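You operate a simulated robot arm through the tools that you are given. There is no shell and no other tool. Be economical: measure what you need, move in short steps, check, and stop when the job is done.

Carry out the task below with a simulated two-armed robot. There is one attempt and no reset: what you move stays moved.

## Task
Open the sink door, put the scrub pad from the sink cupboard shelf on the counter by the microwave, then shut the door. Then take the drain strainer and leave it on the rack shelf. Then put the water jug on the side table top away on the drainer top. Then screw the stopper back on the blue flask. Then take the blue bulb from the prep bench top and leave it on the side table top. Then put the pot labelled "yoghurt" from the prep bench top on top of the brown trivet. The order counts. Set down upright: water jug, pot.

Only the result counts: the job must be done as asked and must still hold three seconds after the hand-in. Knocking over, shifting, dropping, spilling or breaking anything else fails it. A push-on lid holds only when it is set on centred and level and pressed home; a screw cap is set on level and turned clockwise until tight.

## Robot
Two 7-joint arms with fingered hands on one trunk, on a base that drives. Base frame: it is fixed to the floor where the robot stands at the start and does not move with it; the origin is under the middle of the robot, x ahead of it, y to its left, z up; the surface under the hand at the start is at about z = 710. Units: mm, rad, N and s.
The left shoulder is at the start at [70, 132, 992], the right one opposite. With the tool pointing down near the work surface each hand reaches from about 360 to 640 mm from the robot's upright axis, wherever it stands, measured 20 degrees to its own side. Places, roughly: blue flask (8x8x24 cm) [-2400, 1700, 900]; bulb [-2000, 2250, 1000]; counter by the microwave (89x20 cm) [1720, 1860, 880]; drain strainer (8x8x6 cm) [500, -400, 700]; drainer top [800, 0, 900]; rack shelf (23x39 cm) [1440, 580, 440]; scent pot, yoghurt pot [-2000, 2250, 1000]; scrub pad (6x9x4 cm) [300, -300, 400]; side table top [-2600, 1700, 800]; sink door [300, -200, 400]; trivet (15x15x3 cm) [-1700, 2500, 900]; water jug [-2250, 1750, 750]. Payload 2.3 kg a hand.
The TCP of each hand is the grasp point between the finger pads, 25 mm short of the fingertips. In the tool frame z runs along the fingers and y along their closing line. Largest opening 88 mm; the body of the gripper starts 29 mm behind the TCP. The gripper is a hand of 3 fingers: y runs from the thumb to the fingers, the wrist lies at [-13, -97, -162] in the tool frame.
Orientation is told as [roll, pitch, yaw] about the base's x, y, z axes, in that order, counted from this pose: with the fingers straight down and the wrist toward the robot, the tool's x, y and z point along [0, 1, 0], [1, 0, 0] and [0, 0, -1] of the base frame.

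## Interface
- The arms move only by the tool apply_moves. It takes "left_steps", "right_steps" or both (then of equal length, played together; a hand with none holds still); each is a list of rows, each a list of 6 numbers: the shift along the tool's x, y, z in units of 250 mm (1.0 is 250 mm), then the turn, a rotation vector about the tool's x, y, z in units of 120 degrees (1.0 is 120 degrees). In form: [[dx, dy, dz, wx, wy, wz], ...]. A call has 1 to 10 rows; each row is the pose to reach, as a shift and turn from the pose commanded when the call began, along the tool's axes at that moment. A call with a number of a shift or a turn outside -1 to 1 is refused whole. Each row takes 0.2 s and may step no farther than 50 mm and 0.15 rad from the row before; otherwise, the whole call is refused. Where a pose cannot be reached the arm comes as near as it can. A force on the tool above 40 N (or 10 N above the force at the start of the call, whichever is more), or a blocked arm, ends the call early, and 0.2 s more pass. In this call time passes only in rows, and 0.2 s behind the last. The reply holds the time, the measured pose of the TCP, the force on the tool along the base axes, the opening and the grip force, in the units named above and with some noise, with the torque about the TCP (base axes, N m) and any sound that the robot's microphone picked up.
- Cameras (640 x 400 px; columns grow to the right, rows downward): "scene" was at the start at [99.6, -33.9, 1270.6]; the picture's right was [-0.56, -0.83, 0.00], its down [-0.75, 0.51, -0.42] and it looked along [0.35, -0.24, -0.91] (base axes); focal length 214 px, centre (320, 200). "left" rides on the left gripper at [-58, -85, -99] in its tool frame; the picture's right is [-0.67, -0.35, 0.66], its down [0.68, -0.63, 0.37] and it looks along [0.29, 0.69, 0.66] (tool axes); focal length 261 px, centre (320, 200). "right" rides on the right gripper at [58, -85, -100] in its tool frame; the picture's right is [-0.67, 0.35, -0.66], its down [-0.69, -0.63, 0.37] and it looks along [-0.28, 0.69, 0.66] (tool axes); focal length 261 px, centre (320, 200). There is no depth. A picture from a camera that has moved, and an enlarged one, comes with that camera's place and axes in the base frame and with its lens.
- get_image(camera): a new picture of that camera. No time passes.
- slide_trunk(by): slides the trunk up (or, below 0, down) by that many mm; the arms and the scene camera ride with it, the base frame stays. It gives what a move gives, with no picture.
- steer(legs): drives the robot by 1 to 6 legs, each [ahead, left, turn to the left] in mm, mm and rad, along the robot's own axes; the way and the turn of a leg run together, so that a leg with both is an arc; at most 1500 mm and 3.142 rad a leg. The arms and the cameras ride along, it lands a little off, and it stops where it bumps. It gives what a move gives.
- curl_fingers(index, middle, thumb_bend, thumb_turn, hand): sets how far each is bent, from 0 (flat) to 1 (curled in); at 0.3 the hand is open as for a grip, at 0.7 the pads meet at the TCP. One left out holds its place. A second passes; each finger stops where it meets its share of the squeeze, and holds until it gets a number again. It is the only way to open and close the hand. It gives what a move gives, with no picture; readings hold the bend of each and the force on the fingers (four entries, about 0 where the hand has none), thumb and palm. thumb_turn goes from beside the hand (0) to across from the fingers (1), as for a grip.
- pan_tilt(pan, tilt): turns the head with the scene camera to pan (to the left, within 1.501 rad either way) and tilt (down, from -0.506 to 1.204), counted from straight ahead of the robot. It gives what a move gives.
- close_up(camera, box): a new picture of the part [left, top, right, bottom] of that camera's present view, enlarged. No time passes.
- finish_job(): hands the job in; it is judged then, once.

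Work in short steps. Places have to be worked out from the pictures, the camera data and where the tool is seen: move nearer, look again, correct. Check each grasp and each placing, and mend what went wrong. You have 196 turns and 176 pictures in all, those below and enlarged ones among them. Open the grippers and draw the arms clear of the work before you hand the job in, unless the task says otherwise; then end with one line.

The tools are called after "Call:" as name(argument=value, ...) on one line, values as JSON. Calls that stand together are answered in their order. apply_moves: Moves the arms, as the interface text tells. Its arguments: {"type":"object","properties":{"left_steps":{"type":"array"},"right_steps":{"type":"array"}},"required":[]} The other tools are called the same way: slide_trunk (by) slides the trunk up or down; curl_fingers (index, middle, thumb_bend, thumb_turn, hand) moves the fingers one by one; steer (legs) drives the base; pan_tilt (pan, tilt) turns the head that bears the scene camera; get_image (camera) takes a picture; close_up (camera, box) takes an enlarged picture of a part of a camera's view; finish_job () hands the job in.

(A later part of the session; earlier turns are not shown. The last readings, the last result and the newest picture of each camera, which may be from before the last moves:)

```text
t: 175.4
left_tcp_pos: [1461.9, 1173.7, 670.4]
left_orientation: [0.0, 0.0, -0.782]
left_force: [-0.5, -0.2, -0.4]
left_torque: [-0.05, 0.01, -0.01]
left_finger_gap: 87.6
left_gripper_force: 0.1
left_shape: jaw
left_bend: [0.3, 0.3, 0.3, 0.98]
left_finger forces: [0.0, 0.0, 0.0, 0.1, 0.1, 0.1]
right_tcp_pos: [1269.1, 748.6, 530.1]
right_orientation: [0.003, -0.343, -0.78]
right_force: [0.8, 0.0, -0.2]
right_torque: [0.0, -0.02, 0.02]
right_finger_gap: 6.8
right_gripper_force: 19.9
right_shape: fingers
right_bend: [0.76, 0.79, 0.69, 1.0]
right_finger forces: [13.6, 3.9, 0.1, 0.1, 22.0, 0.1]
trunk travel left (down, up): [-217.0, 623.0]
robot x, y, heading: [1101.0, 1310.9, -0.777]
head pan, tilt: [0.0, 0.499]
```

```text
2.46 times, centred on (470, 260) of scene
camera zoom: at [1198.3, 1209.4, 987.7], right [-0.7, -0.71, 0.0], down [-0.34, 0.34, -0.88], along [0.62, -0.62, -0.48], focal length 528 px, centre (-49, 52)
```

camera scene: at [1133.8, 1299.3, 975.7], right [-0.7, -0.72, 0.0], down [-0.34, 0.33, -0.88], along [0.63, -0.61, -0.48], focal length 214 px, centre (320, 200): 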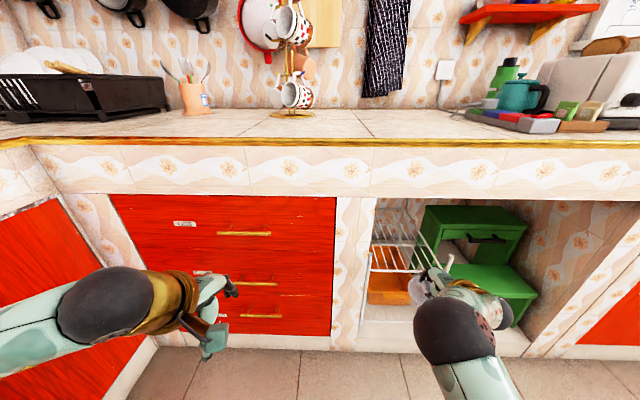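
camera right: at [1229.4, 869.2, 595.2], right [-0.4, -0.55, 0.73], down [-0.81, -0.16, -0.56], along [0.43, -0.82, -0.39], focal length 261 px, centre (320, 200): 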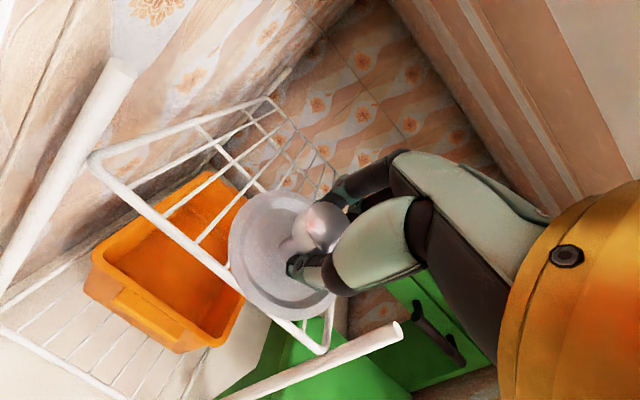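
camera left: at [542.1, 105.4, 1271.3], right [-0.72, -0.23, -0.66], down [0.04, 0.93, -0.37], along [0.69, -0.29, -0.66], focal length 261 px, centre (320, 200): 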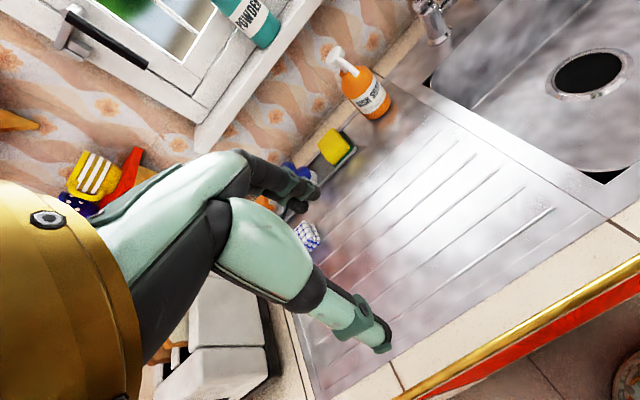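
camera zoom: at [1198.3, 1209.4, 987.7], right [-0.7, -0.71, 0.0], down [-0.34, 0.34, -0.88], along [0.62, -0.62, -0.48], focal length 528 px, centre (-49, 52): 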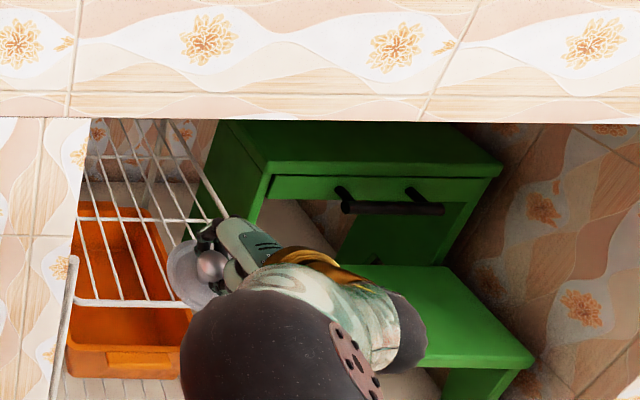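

Alignment is fine between the posts. I advance 85 mm more and look again.

Call:
steer(legs=[[85, 5, 0]])

Call:
get_image(camera="right")

```text
t: 176.5
left_tcp_pos: [1525.9, 1115.5, 670.7]
left_orientation: [0.001, 0.0, -0.783]
left_force: [0.1, 0.1, -0.5]
left_torque: [0.02, -0.02, -0.01]
left_finger_gap: 87.8
left_gripper_force: 0.1
left_shape: jaw
left_bend: [0.3, 0.3, 0.3, 0.98]
left_finger forces: [0.1, 0.1, 0.1, 0.0, 0.0, 0.1]
right_tcp_pos: [1332.5, 690.0, 530.0]
right_orientation: [0.002, -0.344, -0.78]
right_force: [-0.6, 0.3, -0.3]
right_torque: [0.02, 0.0, 0.01]
right_finger_gap: 7.2
right_gripper_force: 19.8
right_shape: fingers
right_bend: [0.76, 0.79, 0.69, 1.0]
right_finger forces: [13.6, 3.8, 0.0, 0.1, 22.1, 0.0]
trunk travel left (down, up): [-217.0, 623.0]
robot x, y, heading: [1157.1, 1251.8, -0.784]
head pan, tilt: [0.0, 0.499]
```

```text
113 pictures are left
camera right: at [1292.9, 811.7, 595.2], right [-0.4, -0.55, 0.73], down [-0.81, -0.16, -0.56], along [0.42, -0.82, -0.39], focal length 261 px, centre (320, 200)
```

right: 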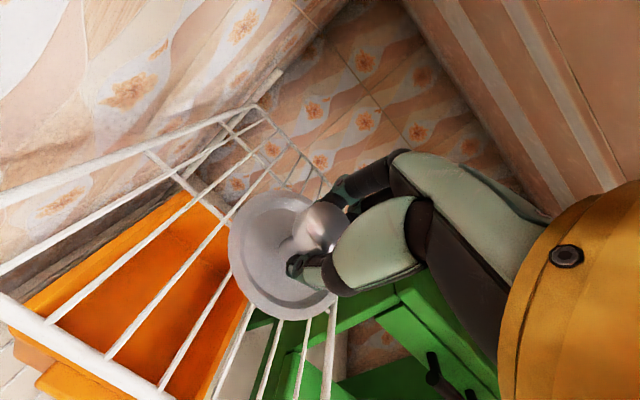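

The strainer is over the shelf. I lower with the arm in small steps until contact.

Call:
apply_moves(right_steps=[[0, -0.0137, 0.0376, 0, 0, 0], [0, -0.0274, 0.0752, 0, 0, 0], [0, -0.0342, 0.094, 0, 0, 0], [0, -0.041, 0.1128, 0, 0, 0]])

Call:
get_image(camera="right")

```text
t: 177.5
left_tcp_pos: [1525.5, 1116.8, 668.8]
left_orientation: [0.0, 0.0, -0.782]
left_force: [-0.8, -0.3, 0.1]
left_torque: [0.01, 0.0, 0.03]
left_finger_gap: 87.6
left_gripper_force: 0.0
left_shape: jaw
left_bend: [0.3, 0.3, 0.3, 0.98]
left_finger forces: [0.0, 0.0, 0.1, 0.1, 0.0, 0.0]
right_tcp_pos: [1333.2, 690.5, 499.6]
right_orientation: [0.004, -0.346, -0.779]
right_force: [-0.6, -0.3, -0.7]
right_torque: [0.03, 0.04, 0.03]
right_finger_gap: 6.9
right_gripper_force: 19.9
right_shape: fingers
right_bend: [0.76, 0.79, 0.69, 1.0]
right_finger forces: [13.6, 3.8, 0.1, 0.1, 22.2, 0.1]
trunk travel left (down, up): [-217.0, 623.0]
robot x, y, heading: [1160.2, 1254.1, -0.787]
head pan, tilt: [0.0, 0.499]
```

```text
112 pictures are left
camera right: at [1292.7, 812.0, 564.4], right [-0.4, -0.55, 0.73], down [-0.81, -0.16, -0.56], along [0.42, -0.82, -0.39], focal length 261 px, centre (320, 200)
```

right: 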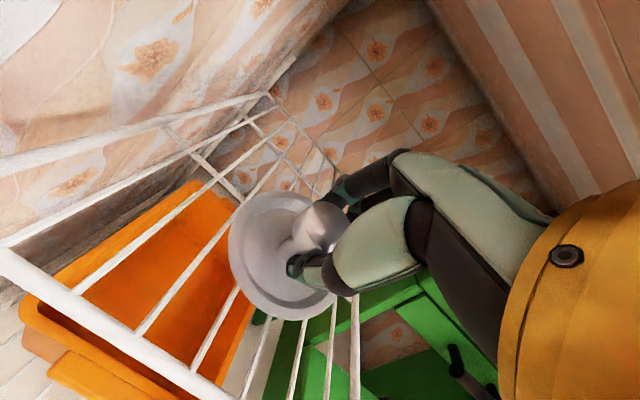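

No contact yet at TCP z≈500. I continue down slowly and level the hand by 10° as I go.

Call:
apply_moves(right_steps=[[0, -0.007, 0.019, 0.04, 0, 0], [0, -0.014, 0.038, 0.083, 0, 0], [0, -0.0205, 0.0564, 0.083, 0, 0], [0, -0.0274, 0.0752, 0.083, 0, 0]])

Call:
get_image(camera="right")

```text
t: 178.5
left_tcp_pos: [1525.1, 1116.0, 669.1]
left_orientation: [0.001, -0.001, -0.782]
left_force: [-0.1, 0.2, 0.1]
left_torque: [-0.02, 0.0, 0.02]
left_finger_gap: 87.5
left_gripper_force: 0.1
left_shape: jaw
left_bend: [0.3, 0.3, 0.3, 0.98]
left_finger forces: [0.0, 0.1, 0.1, 0.1, 0.0, 0.0]
right_tcp_pos: [1333.1, 691.2, 479.8]
right_orientation: [0.003, -0.171, -0.779]
right_force: [0.2, 0.3, -2.0]
right_torque: [-0.03, -0.04, 0.0]
right_finger_gap: 6.5
right_gripper_force: 19.8
right_shape: fingers
right_bend: [0.77, 0.79, 0.7, 1.0]
right_finger forces: [13.6, 4.0, 0.1, 0.0, 22.3, 0.0]
trunk travel left (down, up): [-217.0, 623.0]
robot x, y, heading: [1163.9, 1251.5, -0.788]
head pan, tilt: [0.0, 0.499]
```

```text
111 pictures are left
camera right: at [1302.0, 802.3, 563.6], right [-0.31, -0.64, 0.7], down [-0.88, -0.09, -0.47], along [0.37, -0.76, -0.53], focal length 261 px, centre (320, 200)
```

right: 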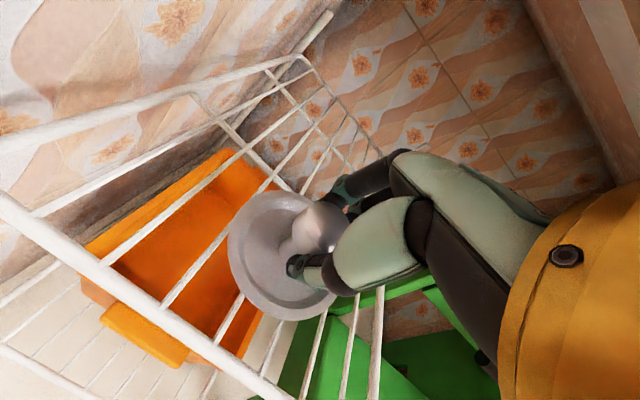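

Still free. I continue down in 5 mm steps.

Call:
apply_moves(right_steps=[[0, -0.0035, 0.0197, 0, 0, 0], [0, -0.007, 0.0394, 0, 0, 0], [0, -0.0105, 0.059, 0, 0, 0], [0, -0.014, 0.0788, 0, 0, 0]])

Call:
get_image(camera="right")

```text
t: 179.5
left_tcp_pos: [1524.1, 1119.0, 670.3]
left_orientation: [-0.004, -0.005, -0.782]
left_force: [0.0, -0.4, 0.4]
left_torque: [-0.02, 0.0, 0.0]
left_finger_gap: 87.5
left_gripper_force: 0.0
left_shape: jaw
left_bend: [0.3, 0.3, 0.3, 0.98]
left_finger forces: [0.0, 0.0, 0.1, 0.0, 0.1, 0.0]
right_tcp_pos: [1332.6, 692.0, 463.8]
right_orientation: [0.001, -0.179, -0.777]
right_force: [-1.3, -1.2, 25.6]
right_torque: [0.5, 0.36, 0.01]
right_finger_gap: 6.4
right_gripper_force: 41.9
right_shape: fingers
right_bend: [0.77, 0.79, 0.77, 1.0]
right_finger forces: [17.7, 8.7, 0.0, 0.0, 57.6, 0.1]
trunk travel left (down, up): [-217.0, 623.0]
robot x, y, heading: [1160.5, 1249.4, -0.781]
head pan, tilt: [0.0, 0.499]
```

```text
110 pictures are left
camera right: at [1300.5, 804.6, 547.1], right [-0.31, -0.64, 0.71], down [-0.88, -0.1, -0.47], along [0.37, -0.77, -0.53], focal length 261 px, centre (320, 200)
```

right: 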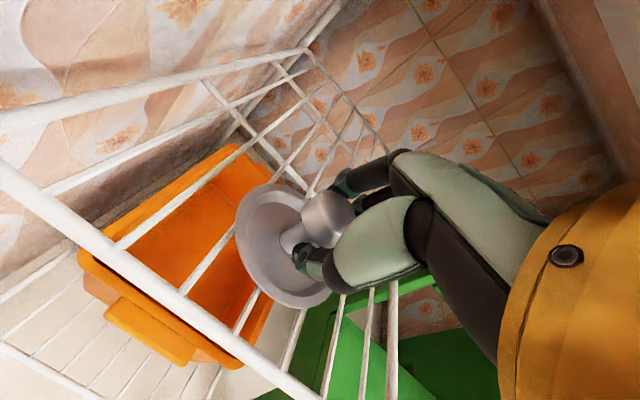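

Contact (26 N). I ease up 4 mm and open the fingers.

Call:
apply_moves(right_steps=[[0, 0.003, -0.016, 0, 0, 0]])

Call:
curl_fingers(hand="right", index=0.45, middle=0.45, thumb_bend=0.45)

Call:
get_image(camera="right")

```text
t: 179.9
left_tcp_pos: [1524.7, 1118.1, 669.7]
left_orientation: [-0.001, -0.003, -0.782]
left_force: [-0.3, -0.2, -0.6]
left_torque: [0.01, 0.01, 0.0]
left_finger_gap: 87.8
left_gripper_force: 0.1
left_shape: jaw
left_bend: [0.3, 0.3, 0.3, 0.98]
left_finger forces: [0.0, 0.0, 0.0, 0.0, 0.0, 0.0]
right_tcp_pos: [1332.3, 693.5, 464.8]
right_orientation: [0.002, -0.172, -0.779]
right_force: [-0.4, -2.1, 12.3]
right_torque: [0.28, 0.18, 0.01]
right_finger_gap: 6.2
right_gripper_force: 34.1
right_shape: fingers
right_bend: [0.78, 0.79, 0.76, 1.0]
right_finger forces: [14.4, 7.6, 0.1, 0.0, 46.2, 0.1]
trunk travel left (down, up): [-217.0, 623.0]
robot x, y, heading: [1163.5, 1255.1, -0.78]
head pan, tilt: [0.0, 0.499]
```

```text
t: 180.9
left_tcp_pos: [1525.6, 1118.3, 671.2]
left_orientation: [-0.003, -0.004, -0.782]
left_force: [0.0, 1.0, -1.1]
left_torque: [-0.01, -0.01, 0.0]
left_finger_gap: 87.4
left_gripper_force: 0.0
left_shape: jaw
left_bend: [0.3, 0.3, 0.3, 0.98]
left_finger forces: [0.0, 0.0, 0.0, 0.0, 0.1, 0.0]
right_tcp_pos: [1332.4, 693.6, 468.7]
right_orientation: [0.0, -0.178, -0.78]
right_force: [3.7, -3.8, 26.4]
right_torque: [0.15, 0.01, -0.02]
right_finger_gap: 29.9
right_gripper_force: 13.4
right_shape: fingers
right_bend: [0.45, 0.45, 0.63, 1.0]
right_finger forces: [0.0, 0.1, 0.1, 0.0, 26.7, 0.0]
trunk travel left (down, up): [-217.0, 623.0]
robot x, y, heading: [1157.6, 1250.4, -0.778]
head pan, tilt: [0.0, 0.499]
```

```text
109 pictures are left
camera right: at [1301.3, 805.8, 551.3], right [-0.31, -0.64, 0.71], down [-0.88, -0.1, -0.47], along [0.37, -0.77, -0.53], focal length 261 px, centre (320, 200)
```

right: 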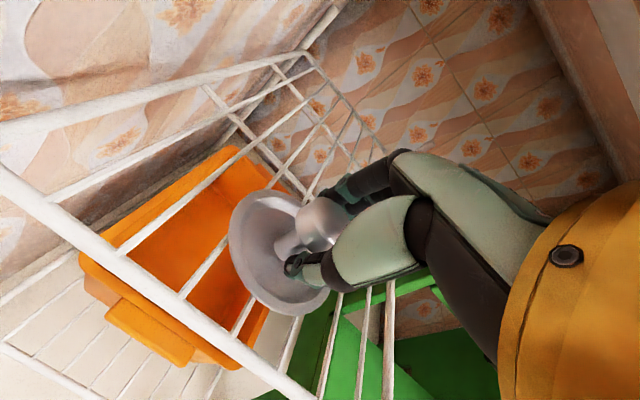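

The thumb tip is pressing on the disc as it opens. I raise 6 mm and open further.

Call:
apply_moves(right_steps=[[0, 0.004, -0.024, 0, 0, 0]])

Call:
curl_fingers(hand="right", index=0.35, middle=0.35, thumb_bend=0.35)

Call:
get_image(camera="right")

```text
t: 181.3
left_tcp_pos: [1524.9, 1118.2, 670.0]
left_orientation: [-0.004, -0.004, -0.782]
left_force: [-0.2, -0.3, 0.4]
left_torque: [0.02, 0.02, 0.02]
left_finger_gap: 87.8
left_gripper_force: 0.1
left_shape: jaw
left_bend: [0.3, 0.3, 0.3, 0.98]
left_finger forces: [0.0, 0.0, 0.1, 0.0, 0.1, 0.1]
right_tcp_pos: [1333.3, 694.1, 470.7]
right_orientation: [0.001, -0.17, -0.781]
right_force: [2.9, -2.2, 13.9]
right_torque: [0.2, 0.15, 0.01]
right_finger_gap: 40.8
right_gripper_force: 7.1
right_shape: fingers
right_bend: [0.45, 0.45, 0.54, 1.0]
right_finger forces: [0.1, 0.0, 0.0, 0.0, 14.8, 0.1]
trunk travel left (down, up): [-217.0, 623.0]
robot x, y, heading: [1161.6, 1252.7, -0.783]
head pan, tilt: [0.0, 0.499]
```

```text
t: 182.3
left_tcp_pos: [1525.8, 1118.1, 671.0]
left_orientation: [-0.001, 0.0, -0.782]
left_force: [-0.3, 0.5, 0.6]
left_torque: [0.02, -0.01, 0.01]
left_finger_gap: 87.4
left_gripper_force: 0.1
left_shape: jaw
left_bend: [0.3, 0.3, 0.3, 0.98]
left_finger forces: [0.0, 0.1, 0.0, 0.1, 0.1, 0.0]
right_tcp_pos: [1333.7, 692.7, 471.5]
right_orientation: [0.0, -0.174, -0.78]
right_force: [2.4, -2.5, 12.6]
right_torque: [0.32, 0.29, -0.01]
right_finger_gap: 69.7
right_gripper_force: 6.3
right_shape: fingers
right_bend: [0.35, 0.35, 0.39, 0.99]
right_finger forces: [0.1, 0.1, 0.0, 0.0, 12.9, 0.0]
trunk travel left (down, up): [-217.0, 623.0]
robot x, y, heading: [1162.0, 1251.8, -0.788]
head pan, tilt: [0.0, 0.499]
```

```text
108 pictures are left
camera right: at [1302.1, 805.2, 555.6], right [-0.31, -0.64, 0.71], down [-0.88, -0.1, -0.47], along [0.37, -0.76, -0.53], focal length 261 px, centre (320, 200)
```

right: 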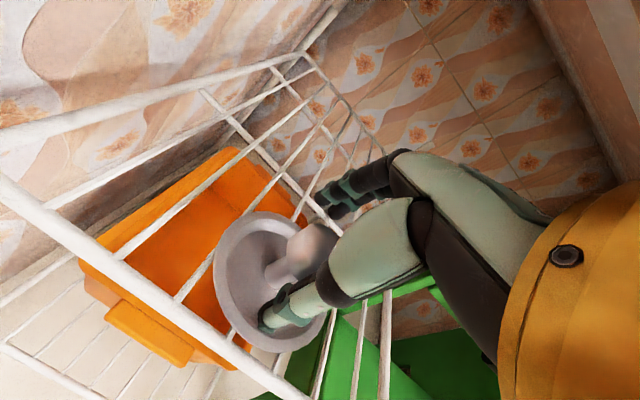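

It's released. I lift the hand off the knob, tilting it forward again so the wrist clears the bay lip.

Call:
apply_moves(right_steps=[[0, 0.01, -0.06, 0, 0, 0], [0, 0.021, -0.12, -0.05, 0, 0], [0, 0.032, -0.18, -0.1, 0, 0], [0, 0.04, -0.23, -0.15, 0, 0]])

Call:
get_image(camera="right")

```text
t: 183.3
left_tcp_pos: [1525.9, 1116.3, 669.7]
left_orientation: [0.002, 0.002, -0.782]
left_force: [0.3, 0.0, 0.2]
left_torque: [0.03, -0.03, -0.02]
left_finger_gap: 87.3
left_gripper_force: 0.2
left_shape: jaw
left_bend: [0.3, 0.3, 0.3, 0.98]
left_finger forces: [0.0, 0.1, 0.1, 0.1, 0.0, 0.0]
right_tcp_pos: [1331.6, 691.5, 528.4]
right_orientation: [0.003, -0.486, -0.781]
right_force: [0.1, -0.4, -0.5]
right_torque: [0.0, 0.0, -0.01]
right_finger_gap: 74.0
right_gripper_force: 0.1
right_shape: fingers
right_bend: [0.35, 0.35, 0.35, 0.98]
right_finger forces: [0.0, 0.1, 0.0, 0.0, 0.1, 0.0]
trunk travel left (down, up): [-217.0, 623.0]
robot x, y, heading: [1161.0, 1249.2, -0.786]
head pan, tilt: [0.0, 0.499]
```

```text
107 pictures are left
camera right: at [1286.6, 818.5, 576.9], right [-0.47, -0.48, 0.74], down [-0.76, -0.22, -0.62], along [0.46, -0.85, -0.26], focal length 261 px, centre (320, 200)
```

right: 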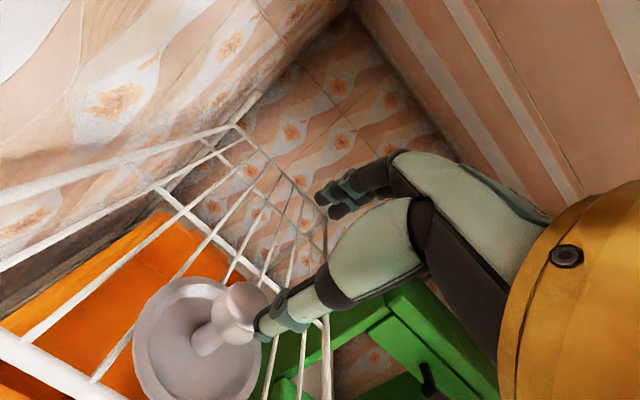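

The strainer stands on the rack wires. I raise 20 mm more, then back straight out.

Call:
slide_trunk(by=22)

Call:
steer(legs=[[-300, 0, 0]])

Call:
close_up(camera="scene", box=[280, 160, 560, 340])

```text
t: 184.0
left_tcp_pos: [1525.4, 1115.1, 693.0]
left_orientation: [-0.001, -0.001, -0.781]
left_force: [-0.7, 1.0, 1.4]
left_torque: [-0.01, 0.02, 0.03]
left_finger_gap: 87.7
left_gripper_force: 0.1
left_shape: jaw
left_bend: [0.3, 0.3, 0.3, 0.98]
left_finger forces: [0.1, 0.0, 0.0, 0.0, 0.1, 0.1]
right_tcp_pos: [1331.9, 690.9, 550.5]
right_orientation: [0.002, -0.483, -0.777]
right_force: [0.5, -0.4, 0.6]
right_torque: [0.0, 0.0, -0.03]
right_finger_gap: 74.0
right_gripper_force: 0.2
right_shape: fingers
right_bend: [0.35, 0.35, 0.35, 0.98]
right_finger forces: [0.0, 0.0, 0.1, 0.0, 0.0, 0.0]
trunk travel left (down, up): [-239.0, 601.0]
robot x, y, heading: [1165.6, 1248.8, -0.789]
head pan, tilt: [0.0, 0.499]
```

```text
t: 186.0
left_tcp_pos: [1314.1, 1324.2, 692.9]
left_orientation: [-0.004, -0.001, -0.789]
left_force: [0.6, -0.1, -0.7]
left_torque: [0.01, 0.02, -0.05]
left_finger_gap: 87.4
left_gripper_force: 0.1
left_shape: jaw
left_bend: [0.3, 0.3, 0.3, 0.98]
left_finger forces: [0.0, 0.0, 0.1, 0.0, 0.1, 0.0]
right_tcp_pos: [1119.3, 902.1, 550.5]
right_orientation: [0.004, -0.485, -0.787]
right_force: [-0.2, -0.2, -0.5]
right_torque: [0.02, -0.03, 0.0]
right_finger_gap: 74.1
right_gripper_force: 0.1
right_shape: fingers
right_bend: [0.35, 0.35, 0.35, 0.98]
right_finger forces: [0.0, 0.1, 0.0, 0.1, 0.0, 0.0]
trunk travel left (down, up): [-239.0, 601.0]
robot x, y, heading: [948.6, 1461.1, -0.791]
head pan, tilt: [0.0, 0.499]
```

```text
2.22 times, centred on (420, 250) of scene
camera zoom: at [1051.1, 1362.6, 1009.8], right [-0.71, -0.7, 0.0], down [-0.34, 0.34, -0.88], along [0.62, -0.62, -0.48], focal length 477 px, centre (98, 89)
```

zoom: 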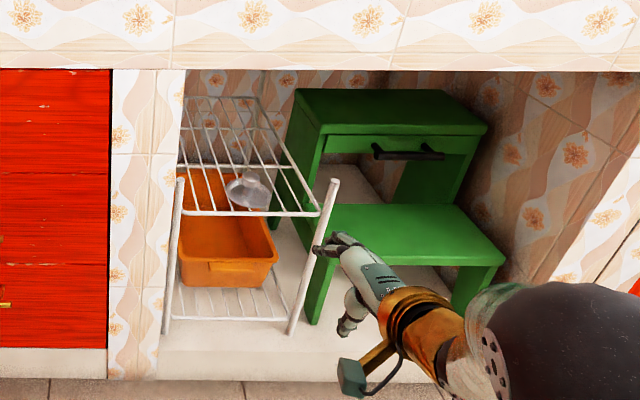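

The strainer seems to lie tilted between the wires, so I zoom in further.

Call:
close_up(camera="scene", box=[350, 195, 430, 260])

```text
6.15 times, centred on (390, 228) of scene
camera zoom: at [1051.1, 1362.6, 1009.8], right [-0.71, -0.7, 0.0], down [-0.34, 0.34, -0.88], along [0.62, -0.62, -0.48], focal length 1320 px, centre (-111, 31)
```

zoom: 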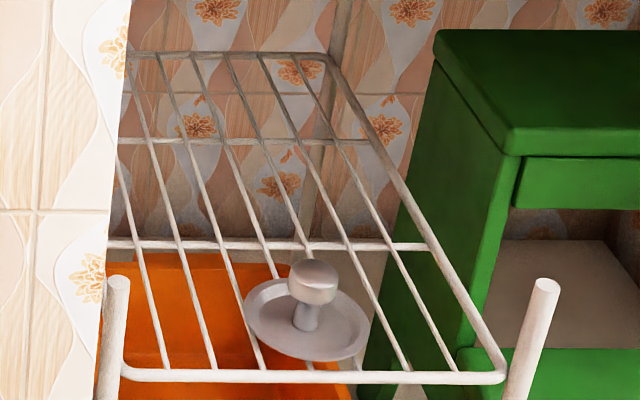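

The strainer sits upright on the rack shelf. Next is the water jug: I level the right hand, back away, raise the trunk and turn to face the other side of the room.

Call:
apply_moves(right_steps=[[0, 0, 0, 0.058, 0, 0], [0, 0, 0, 0.116, 0, 0], [0, 0, 0, 0.174, 0, 0], [0, -0.1, 0, 0.2316, 0, 0]])

Call:
steer(legs=[[-300, -200, 0], [0, 0, -3.1]])

Call:
slide_trunk(by=400)

Call:
pan_tilt(pan=0, tilt=0.3)

Call:
get_image(camera="scene")

```text
t: 187.0
left_tcp_pos: [1315.5, 1324.5, 691.2]
left_orientation: [0.0, -0.001, -0.787]
left_force: [0.1, 0.4, -0.2]
left_torque: [0.02, 0.04, -0.01]
left_finger_gap: 87.4
left_gripper_force: 0.0
left_shape: jaw
left_bend: [0.3, 0.3, 0.3, 0.98]
left_finger forces: [0.0, 0.0, 0.0, 0.0, 0.0, 0.0]
right_tcp_pos: [1104.2, 916.1, 539.9]
right_orientation: [0.003, 0.0, -0.785]
right_force: [-0.5, 0.2, -0.6]
right_torque: [0.02, 0.02, 0.07]
right_finger_gap: 74.1
right_gripper_force: 0.0
right_shape: fingers
right_bend: [0.35, 0.35, 0.35, 0.98]
right_finger forces: [0.1, 0.1, 0.0, 0.0, 0.0, 0.0]
trunk travel left (down, up): [-239.0, 601.0]
robot x, y, heading: [951.9, 1462.2, -0.791]
head pan, tilt: [0.0, 0.499]
```

```text
t: 196.7
left_tcp_pos: [243.0, 1670.5, 690.7]
left_orientation: [0.001, 0.0, 2.343]
left_force: [0.8, 0.6, 0.7]
left_torque: [-0.01, 0.0, -0.01]
left_finger_gap: 87.7
left_gripper_force: 0.0
left_shape: jaw
left_bend: [0.3, 0.3, 0.3, 0.98]
left_finger forces: [0.0, 0.0, 0.0, 0.1, 0.1, 0.0]
right_tcp_pos: [456.4, 2078.2, 538.6]
right_orientation: [0.002, -0.001, 2.349]
right_force: [-0.4, -0.6, -0.1]
right_torque: [-0.01, -0.01, 0.0]
right_finger_gap: 74.3
right_gripper_force: 0.1
right_shape: fingers
right_bend: [0.35, 0.35, 0.35, 0.98]
right_finger forces: [0.1, 0.0, 0.0, 0.1, 0.1, 0.1]
trunk travel left (down, up): [-239.0, 601.0]
robot x, y, heading: [600.8, 1530.7, 2.345]
head pan, tilt: [0.0, 0.499]
```

```text
t: 200.5
left_tcp_pos: [244.0, 1670.6, 1092.2]
left_orientation: [-0.002, 0.0, 2.345]
left_force: [1.0, -0.1, -0.4]
left_torque: [-0.01, 0.0, 0.01]
left_finger_gap: 87.8
left_gripper_force: 0.0
left_shape: jaw
left_bend: [0.3, 0.3, 0.3, 0.98]
left_finger forces: [0.0, 0.0, 0.1, 0.1, 0.1, 0.0]
right_tcp_pos: [455.9, 2076.9, 937.7]
right_orientation: [0.003, -0.002, 2.347]
right_force: [-0.5, -1.1, -1.0]
right_torque: [0.01, 0.01, -0.01]
right_finger_gap: 74.0
right_gripper_force: 0.0
right_shape: fingers
right_bend: [0.35, 0.35, 0.35, 0.98]
right_finger forces: [0.0, 0.1, 0.0, 0.0, 0.1, 0.0]
trunk travel left (down, up): [-639.0, 201.0]
robot x, y, heading: [603.0, 1529.7, 2.342]
head pan, tilt: [0.0, 0.499]
```

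```text
t: 201.2
left_tcp_pos: [242.5, 1668.9, 1091.8]
left_orientation: [0.001, 0.002, 2.345]
left_force: [0.4, -0.6, 0.9]
left_torque: [-0.02, 0.04, -0.01]
left_finger_gap: 87.4
left_gripper_force: 0.1
left_shape: jaw
left_bend: [0.3, 0.3, 0.3, 0.98]
left_finger forces: [0.1, 0.1, 0.0, 0.0, 0.0, 0.0]
right_tcp_pos: [456.2, 2075.7, 937.3]
right_orientation: [0.003, 0.001, 2.347]
right_force: [-0.2, 0.1, 0.1]
right_torque: [0.0, -0.03, 0.02]
right_finger_gap: 74.4
right_gripper_force: 0.0
right_shape: fingers
right_bend: [0.35, 0.35, 0.35, 0.98]
right_finger forces: [0.0, 0.0, 0.0, 0.1, 0.1, 0.0]
trunk travel left (down, up): [-639.0, 201.0]
robot x, y, heading: [602.2, 1528.3, 2.34]
head pan, tilt: [0.0, 0.3]
```

```text
104 pictures are left
camera scene: at [502.3, 1631.9, 1428.1], right [0.72, 0.7, 0.0], down [0.21, -0.21, -0.95], along [-0.67, 0.68, -0.3], focal length 214 px, centre (320, 200)
```

scene: 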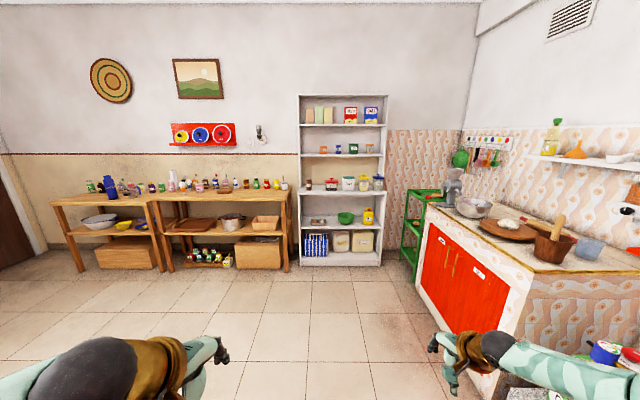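

Two wooden benches stand along the far wall: the left one with the blue flask is the side table, the right one the prep bench. I drive over to about 1 m in front of the side table.

Call:
steer(legs=[[1100, 900, 0], [0, 1000, 0.015]])

Call:
get_image(camera="scene")

```text
t: 213.1
left_tcp_pos: [-1906.2, 1167.3, 1091.9]
left_orientation: [0.0, 0.0, 2.34]
left_force: [-1.0, -0.3, 0.3]
left_torque: [0.03, -0.01, 0.0]
left_finger_gap: 87.6
left_gripper_force: 0.1
left_shape: jaw
left_bend: [0.3, 0.3, 0.3, 0.98]
left_finger forces: [0.0, 0.0, 0.0, 0.0, 0.0, 0.0]
right_tcp_pos: [-1693.5, 1572.7, 938.4]
right_orientation: [0.004, 0.0, 2.341]
right_force: [0.4, 0.2, -0.5]
right_torque: [-0.02, 0.0, -0.01]
right_finger_gap: 74.2
right_gripper_force: 0.0
right_shape: fingers
right_bend: [0.35, 0.35, 0.35, 0.98]
right_finger forces: [0.0, 0.0, 0.0, 0.0, 0.0, 0.0]
trunk travel left (down, up): [-639.0, 201.0]
robot x, y, heading: [-1546.2, 1022.2, 2.337]
head pan, tilt: [0.0, 0.3]
```

```text
103 pictures are left
camera scene: at [-1648.0, 1128.0, 1428.2], right [0.72, 0.69, 0.0], down [0.21, -0.21, -0.96], along [-0.66, 0.69, -0.3], focal length 214 px, centre (320, 200)
```

scene: 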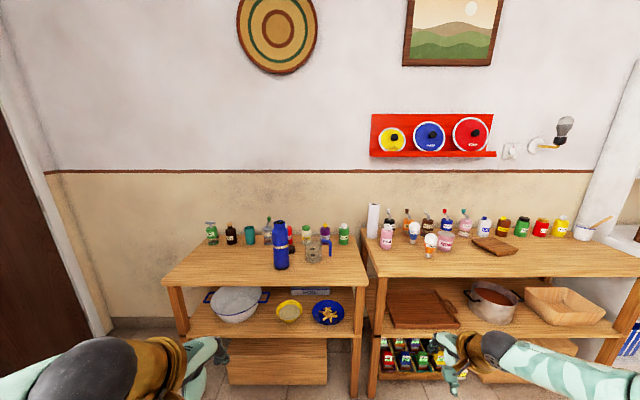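

Now close-ups of the two tabletops.

Call:
close_up(camera="scene", box=[190, 195, 370, 290])

Call:
close_up(camera="scene", box=[355, 190, 620, 290])

```text
3.56 times, centred on (280, 242) of scene
camera zoom: at [-1648.0, 1128.0, 1428.2], right [0.72, 0.69, 0.0], down [0.21, -0.21, -0.96], along [-0.66, 0.69, -0.3], focal length 763 px, centre (462, 49)
```

zoom: 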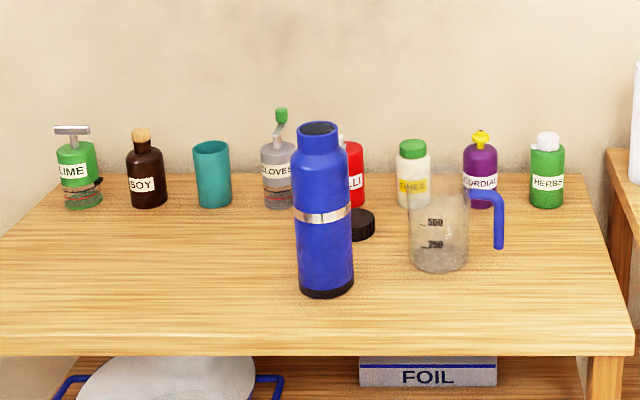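

```text
2.42 times, centred on (488, 240) of scene
camera zoom: at [-1648.0, 1128.0, 1428.2], right [0.72, 0.69, 0.0], down [0.21, -0.21, -0.96], along [-0.66, 0.69, -0.3], focal length 518 px, centre (-84, 103)
```

zoom: 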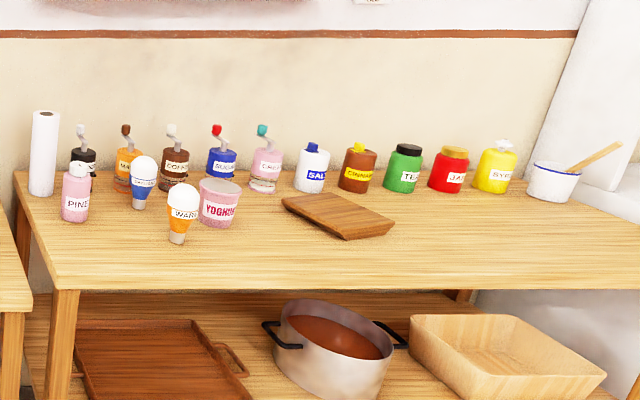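

The jug (about 83 mm wide, blue handle to the right), open flask with its black stopper behind it, the two bulbs and the yoghurt pot are identified. I raise the trunk and drive closer for a second view.

Call:
slide_trunk(by=150)

Call:
steer(legs=[[300, 250, 0.018]])

Call:
pan_tilt(pan=-0.2, tilt=0.55)

Call:
get_image(camera="scene")

Call:
close_up(camera="scene", box=[240, 150, 400, 260])

```text
t: 214.9
left_tcp_pos: [-1908.4, 1167.1, 1241.6]
left_orientation: [-0.002, 0.0, 2.338]
left_force: [0.0, 0.8, 0.2]
left_torque: [0.01, -0.02, 0.03]
left_finger_gap: 87.3
left_gripper_force: 0.0
left_shape: jaw
left_bend: [0.3, 0.3, 0.3, 0.98]
left_finger forces: [0.1, 0.0, 0.0, 0.1, 0.0, 0.0]
right_tcp_pos: [-1693.6, 1572.2, 1088.2]
right_orientation: [0.003, 0.0, 2.344]
right_force: [0.2, -0.1, 0.2]
right_torque: [0.02, 0.0, 0.03]
right_finger_gap: 74.2
right_gripper_force: 0.1
right_shape: fingers
right_bend: [0.35, 0.35, 0.35, 0.98]
right_finger forces: [0.0, 0.0, 0.1, 0.0, 0.0, 0.0]
trunk travel left (down, up): [-789.0, 51.0]
robot x, y, heading: [-1545.7, 1023.4, 2.337]
head pan, tilt: [0.0, 0.3]
```

```text
t: 217.3
left_tcp_pos: [-2299.1, 1202.4, 1242.7]
left_orientation: [0.0, -0.001, 2.352]
left_force: [0.6, 0.1, -0.2]
left_torque: [-0.01, 0.03, -0.02]
left_finger_gap: 87.7
left_gripper_force: 0.0
left_shape: jaw
left_bend: [0.3, 0.3, 0.3, 0.98]
left_finger forces: [0.0, 0.0, 0.1, 0.0, 0.1, 0.0]
right_tcp_pos: [-2089.9, 1609.1, 1088.0]
right_orientation: [0.004, -0.001, 2.357]
right_force: [0.7, 0.1, -0.3]
right_torque: [0.0, 0.06, 0.02]
right_finger_gap: 74.3
right_gripper_force: 0.0
right_shape: fingers
right_bend: [0.35, 0.35, 0.35, 0.98]
right_finger forces: [0.0, 0.0, 0.1, 0.0, 0.0, 0.1]
trunk travel left (down, up): [-789.0, 51.0]
robot x, y, heading: [-1938.6, 1065.0, 2.353]
head pan, tilt: [0.0, 0.3]
```

```text
t: 218.1
left_tcp_pos: [-2300.8, 1201.9, 1242.0]
left_orientation: [-0.002, 0.0, 2.352]
left_force: [-0.9, 0.2, 0.6]
left_torque: [0.0, -0.02, 0.02]
left_finger_gap: 87.5
left_gripper_force: 0.0
left_shape: jaw
left_bend: [0.3, 0.3, 0.3, 0.98]
left_finger forces: [0.0, 0.1, 0.0, 0.0, 0.0, 0.0]
right_tcp_pos: [-2092.5, 1610.9, 1089.6]
right_orientation: [0.001, -0.002, 2.356]
right_force: [0.3, 0.3, 0.6]
right_torque: [-0.01, 0.0, -0.01]
right_finger_gap: 74.2
right_gripper_force: 0.1
right_shape: fingers
right_bend: [0.35, 0.35, 0.35, 0.98]
right_finger forces: [0.0, 0.0, 0.1, 0.0, 0.1, 0.0]
trunk travel left (down, up): [-789.0, 51.0]
robot x, y, heading: [-1937.9, 1067.7, 2.348]
head pan, tilt: [-0.201, 0.55]
```

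```text
100 pictures are left
camera scene: at [-2025.2, 1174.7, 1555.2], right [0.84, 0.55, 0.0], down [0.29, -0.44, -0.85], along [-0.47, 0.71, -0.52], focal length 214 px, centre (320, 200)
```

scene: 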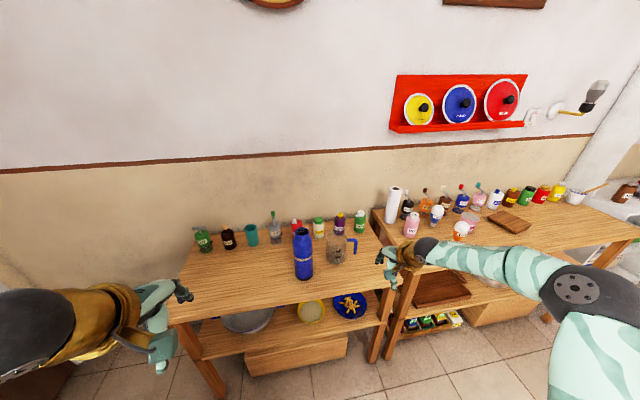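

```text
3.64 times, centred on (320, 205) of scene
camera zoom: at [-2025.2, 1174.7, 1555.2], right [0.84, 0.55, 0.0], down [0.29, -0.44, -0.85], along [-0.47, 0.71, -0.52], focal length 780 px, centre (320, 182)
```

zoom: 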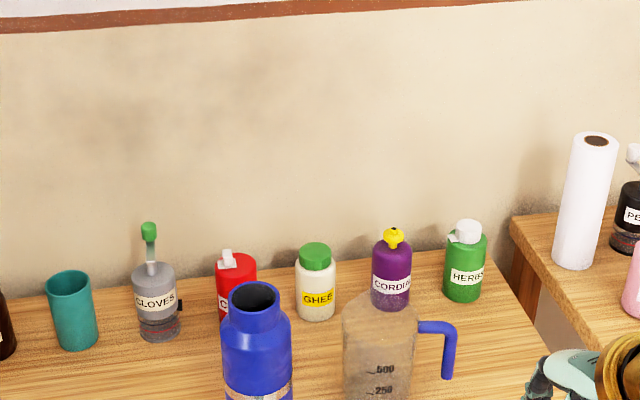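

I take a close-up framing the jug, flask and stopper.

Call:
close_up(camera="scene", box=[270, 210, 390, 290])

Call:
get_image(camera="right")

```text
5.00 times, centred on (330, 250) of scene
camera zoom: at [-2025.2, 1174.7, 1555.2], right [0.84, 0.55, 0.0], down [0.29, -0.44, -0.85], along [-0.47, 0.71, -0.52], focal length 1072 px, centre (270, -50)
```

zoom: 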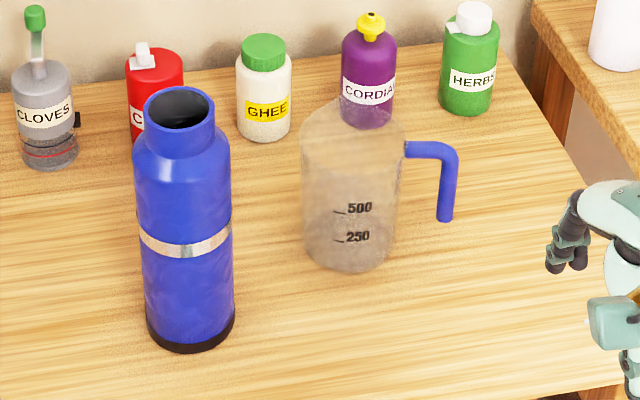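

```text
97 pictures are left
camera right: at [-2073.0, 1509.2, 1187.9], right [0.23, 0.72, 0.65], down [0.93, 0.04, -0.37], along [-0.29, 0.69, -0.66], focal length 261 px, centre (320, 200)
```

right: 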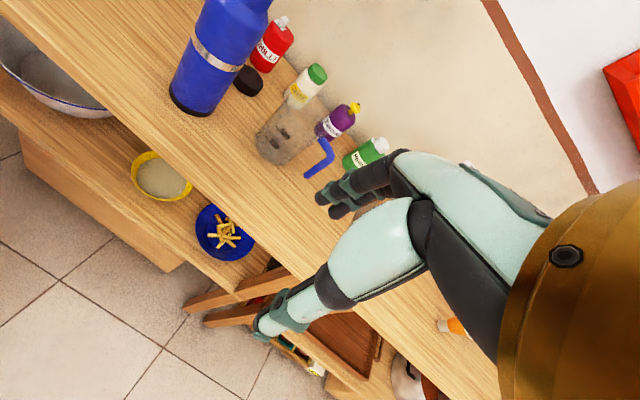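

The jug body looks about 86–94 mm wide, so I check how far the hand really opens with straighter fingers.

Call:
curl_fingers(hand="right", index=0.1, middle=0.1, thumb_bend=0.1, thumb_turn=1)

Call:
get_image(camera="right")

```text
t: 219.1
left_tcp_pos: [-2301.0, 1202.2, 1241.9]
left_orientation: [-0.001, 0.0, 2.353]
left_force: [-0.5, -0.4, -0.3]
left_torque: [0.02, -0.02, 0.0]
left_finger_gap: 87.5
left_gripper_force: 0.1
left_shape: jaw
left_bend: [0.3, 0.3, 0.3, 0.98]
left_finger forces: [0.0, 0.1, 0.1, 0.1, 0.0, 0.1]
right_tcp_pos: [-2092.3, 1610.2, 1089.7]
right_orientation: [0.004, -0.001, 2.355]
right_force: [-0.2, 0.4, -0.7]
right_torque: [0.02, -0.01, 0.01]
right_finger_gap: 120.2
right_gripper_force: 0.1
right_shape: fingers
right_bend: [0.1, 0.1, 0.1, 0.96]
right_finger forces: [0.1, 0.0, 0.0, 0.1, 0.0, 0.0]
trunk travel left (down, up): [-789.0, 51.0]
robot x, y, heading: [-1941.3, 1063.0, 2.354]
head pan, tilt: [-0.201, 0.55]
```

```text
96 pictures are left
camera right: at [-2072.7, 1509.2, 1188.0], right [0.23, 0.72, 0.65], down [0.93, 0.04, -0.37], along [-0.29, 0.69, -0.66], focal length 261 px, centre (320, 200)
```

right: 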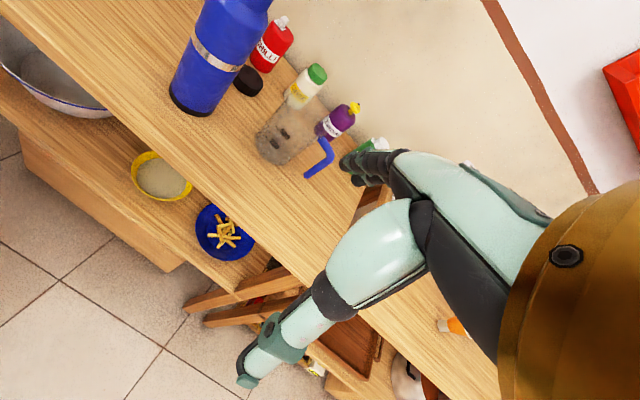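

The hand opens to 120 mm, so I can take the jug by its body from above. I estimate the jug at (-2370, 1836) with the table at z≈760, and drive closer.

Call:
steer(legs=[[250, 37, 0]])

Call:
get_image(camera="right")

Call:
get_image(camera="scene")

```text
t: 220.9
left_tcp_pos: [-2496.4, 1343.7, 1244.1]
left_orientation: [0.001, -0.003, 2.36]
left_force: [-0.5, 0.4, 0.8]
left_torque: [-0.04, 0.01, -0.06]
left_finger_gap: 87.6
left_gripper_force: 0.1
left_shape: jaw
left_bend: [0.3, 0.3, 0.3, 0.98]
left_finger forces: [0.0, 0.1, 0.1, 0.0, 0.0, 0.0]
right_tcp_pos: [-2289.4, 1753.2, 1090.1]
right_orientation: [0.004, -0.003, 2.361]
right_force: [1.0, -0.6, 0.0]
right_torque: [0.0, -0.02, -0.01]
right_finger_gap: 120.3
right_gripper_force: 0.0
right_shape: fingers
right_bend: [0.1, 0.1, 0.1, 0.96]
right_finger forces: [0.0, 0.0, 0.0, 0.0, 0.0, 0.1]
trunk travel left (down, up): [-789.0, 51.0]
robot x, y, heading: [-2136.0, 1208.0, 2.355]
head pan, tilt: [-0.201, 0.55]
```

```text
95 pictures are left
camera right: at [-2269.5, 1652.3, 1188.9], right [0.23, 0.72, 0.65], down [0.93, 0.04, -0.37], along [-0.3, 0.69, -0.66], focal length 261 px, centre (320, 200)
```

right: 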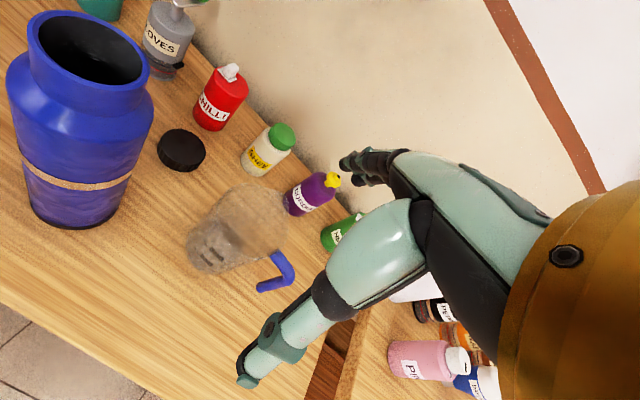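

```text
94 pictures are left
camera scene: at [-2218.8, 1317.5, 1555.5], right [0.83, 0.55, 0.0], down [0.29, -0.43, -0.85], along [-0.47, 0.71, -0.52], focal length 214 px, centre (320, 200)
```

scene: 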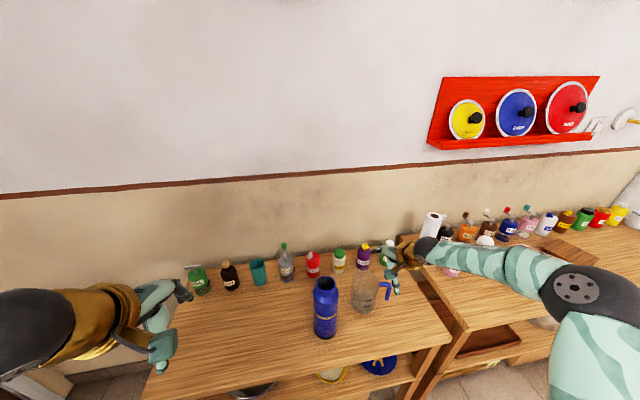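

I zoom in on the jug from the wrist camera.

Call:
close_up(camera="right", box=[150, 110, 330, 310])

Call:
close_up(camera="scene", box=[290, 250, 410, 350])

```text
2.00 times, centred on (240, 210) of right
camera zoom: at [-2269.5, 1652.3, 1188.9], right [0.23, 0.72, 0.65], down [0.93, 0.04, -0.37], along [-0.3, 0.69, -0.66], focal length 521 px, centre (480, 180)
```

zoom: 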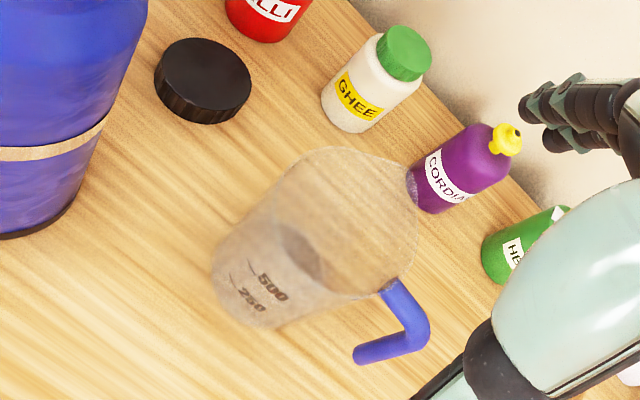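

```text
4.00 times, centred on (350, 300) of scene
camera zoom: at [-2218.8, 1317.5, 1555.5], right [0.83, 0.55, 0.0], down [0.29, -0.43, -0.85], along [-0.47, 0.71, -0.52], focal length 858 px, centre (200, -200)
```

zoom: 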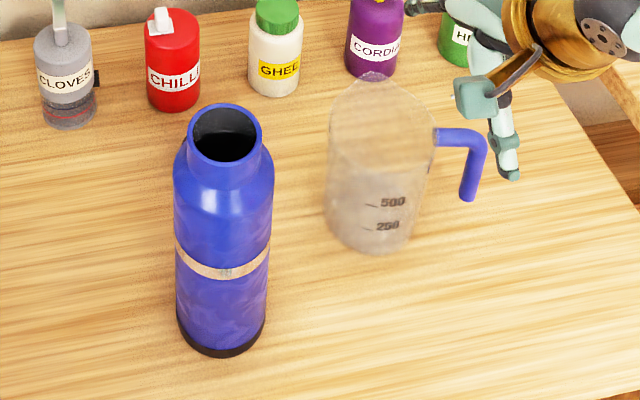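

The jug's centre is about (-2365, 1832) with its rim near z≈885, and the flask stands close on its left. I'll yaw the hand 20° for clearance, widen the fingers, and move above the jug.

Call:
curl_fingers(hand="right", index=0.03, middle=0.03, thumb_bend=0.05)

Call:
apply_moves(right_steps=[[0, 0.12, 0, 0, 0, -0.055], [0, 0.24, 0, 0, 0, -0.11], [-0.01, 0.34, 0, 0, 0, -0.167], [-0.012, 0.436, 0, 0, 0, -0.167]])

Call:
slide_trunk(by=-100)

Call:
get_image(camera="right")

Call:
get_image(camera="scene")

```text
t: 221.9
left_tcp_pos: [-2497.8, 1344.5, 1241.3]
left_orientation: [0.0, 0.002, 2.358]
left_force: [-0.2, 1.0, 0.6]
left_torque: [0.03, -0.03, 0.01]
left_finger_gap: 87.9
left_gripper_force: 0.0
left_shape: jaw
left_bend: [0.3, 0.3, 0.3, 0.98]
left_finger forces: [0.1, 0.1, 0.1, 0.0, 0.0, 0.0]
right_tcp_pos: [-2291.9, 1754.2, 1090.0]
right_orientation: [0.004, 0.001, 2.36]
right_force: [-0.1, -0.5, 0.8]
right_torque: [0.04, -0.02, 0.02]
right_finger_gap: 128.2
right_gripper_force: 0.0
right_shape: fingers
right_bend: [0.03, 0.03, 0.05, 0.96]
right_finger forces: [0.0, 0.0, 0.1, 0.0, 0.0, 0.0]
trunk travel left (down, up): [-789.0, 51.0]
robot x, y, heading: [-2135.5, 1208.6, 2.361]
head pan, tilt: [-0.201, 0.55]
```

```text
t: 222.9
left_tcp_pos: [-2497.8, 1344.7, 1242.6]
left_orientation: [0.0, 0.0, 2.357]
left_force: [-0.2, 0.1, 0.4]
left_torque: [-0.01, -0.01, 0.01]
left_finger_gap: 87.6
left_gripper_force: 0.0
left_shape: jaw
left_bend: [0.3, 0.3, 0.3, 0.98]
left_finger forces: [0.1, 0.0, 0.1, 0.0, 0.0, 0.1]
right_tcp_pos: [-2348.6, 1808.7, 1087.2]
right_orientation: [0.005, -0.002, 2.715]
right_force: [0.1, -0.4, 0.3]
right_torque: [-0.02, 0.0, 0.02]
right_finger_gap: 128.4
right_gripper_force: 0.0
right_shape: fingers
right_bend: [0.03, 0.03, 0.05, 0.96]
right_finger forces: [0.2, 0.1, 0.1, 0.1, 0.0, 0.0]
right hand out of reach, approached as far as the arm can: row 3, 4
trunk travel left (down, up): [-789.0, 51.0]
robot x, y, heading: [-2134.2, 1208.8, 2.363]
head pan, tilt: [-0.201, 0.55]
```

```text
t: 224.2
left_tcp_pos: [-2498.4, 1346.1, 1141.6]
left_orientation: [0.001, 0.0, 2.357]
left_force: [0.7, 0.9, 0.2]
left_torque: [-0.01, 0.0, -0.01]
left_finger_gap: 87.7
left_gripper_force: 0.0
left_shape: jaw
left_bend: [0.3, 0.3, 0.3, 0.98]
left_finger forces: [0.0, 0.0, 0.0, 0.1, 0.0, 0.0]
right_tcp_pos: [-2349.5, 1810.5, 987.8]
right_orientation: [0.003, -0.002, 2.712]
right_force: [0.0, 0.0, -0.5]
right_torque: [-0.01, 0.01, -0.02]
right_finger_gap: 128.2
right_gripper_force: 0.1
right_shape: fingers
right_bend: [0.03, 0.03, 0.05, 0.96]
right_finger forces: [0.1, 0.0, 0.1, 0.1, 0.0, 0.0]
trunk travel left (down, up): [-689.0, 151.0]
robot x, y, heading: [-2138.2, 1210.5, 2.352]
head pan, tilt: [-0.201, 0.55]
```

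```text
91 pictures are left
camera right: at [-2295.9, 1722.1, 1087.8], right [-0.04, 0.76, 0.65], down [0.86, 0.36, -0.37], along [-0.51, 0.55, -0.66], focal length 261 px, centre (320, 200)
```

right: 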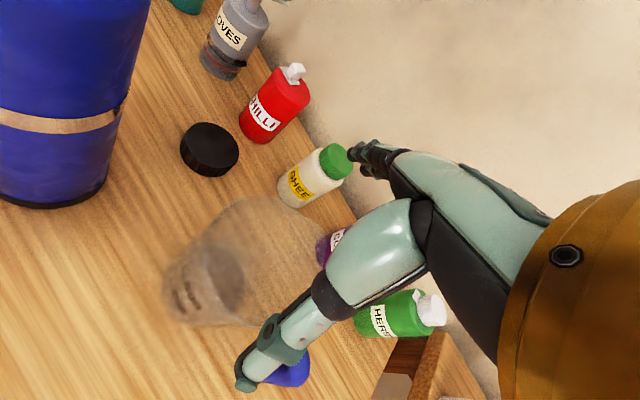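

```text
90 pictures are left
camera scene: at [-2221.6, 1319.6, 1455.2], right [0.83, 0.55, 0.0], down [0.29, -0.44, -0.85], along [-0.47, 0.71, -0.52], focal length 214 px, centre (320, 200)
```

scene: 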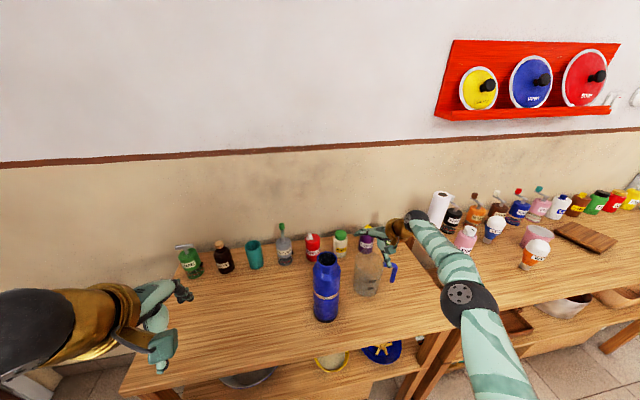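

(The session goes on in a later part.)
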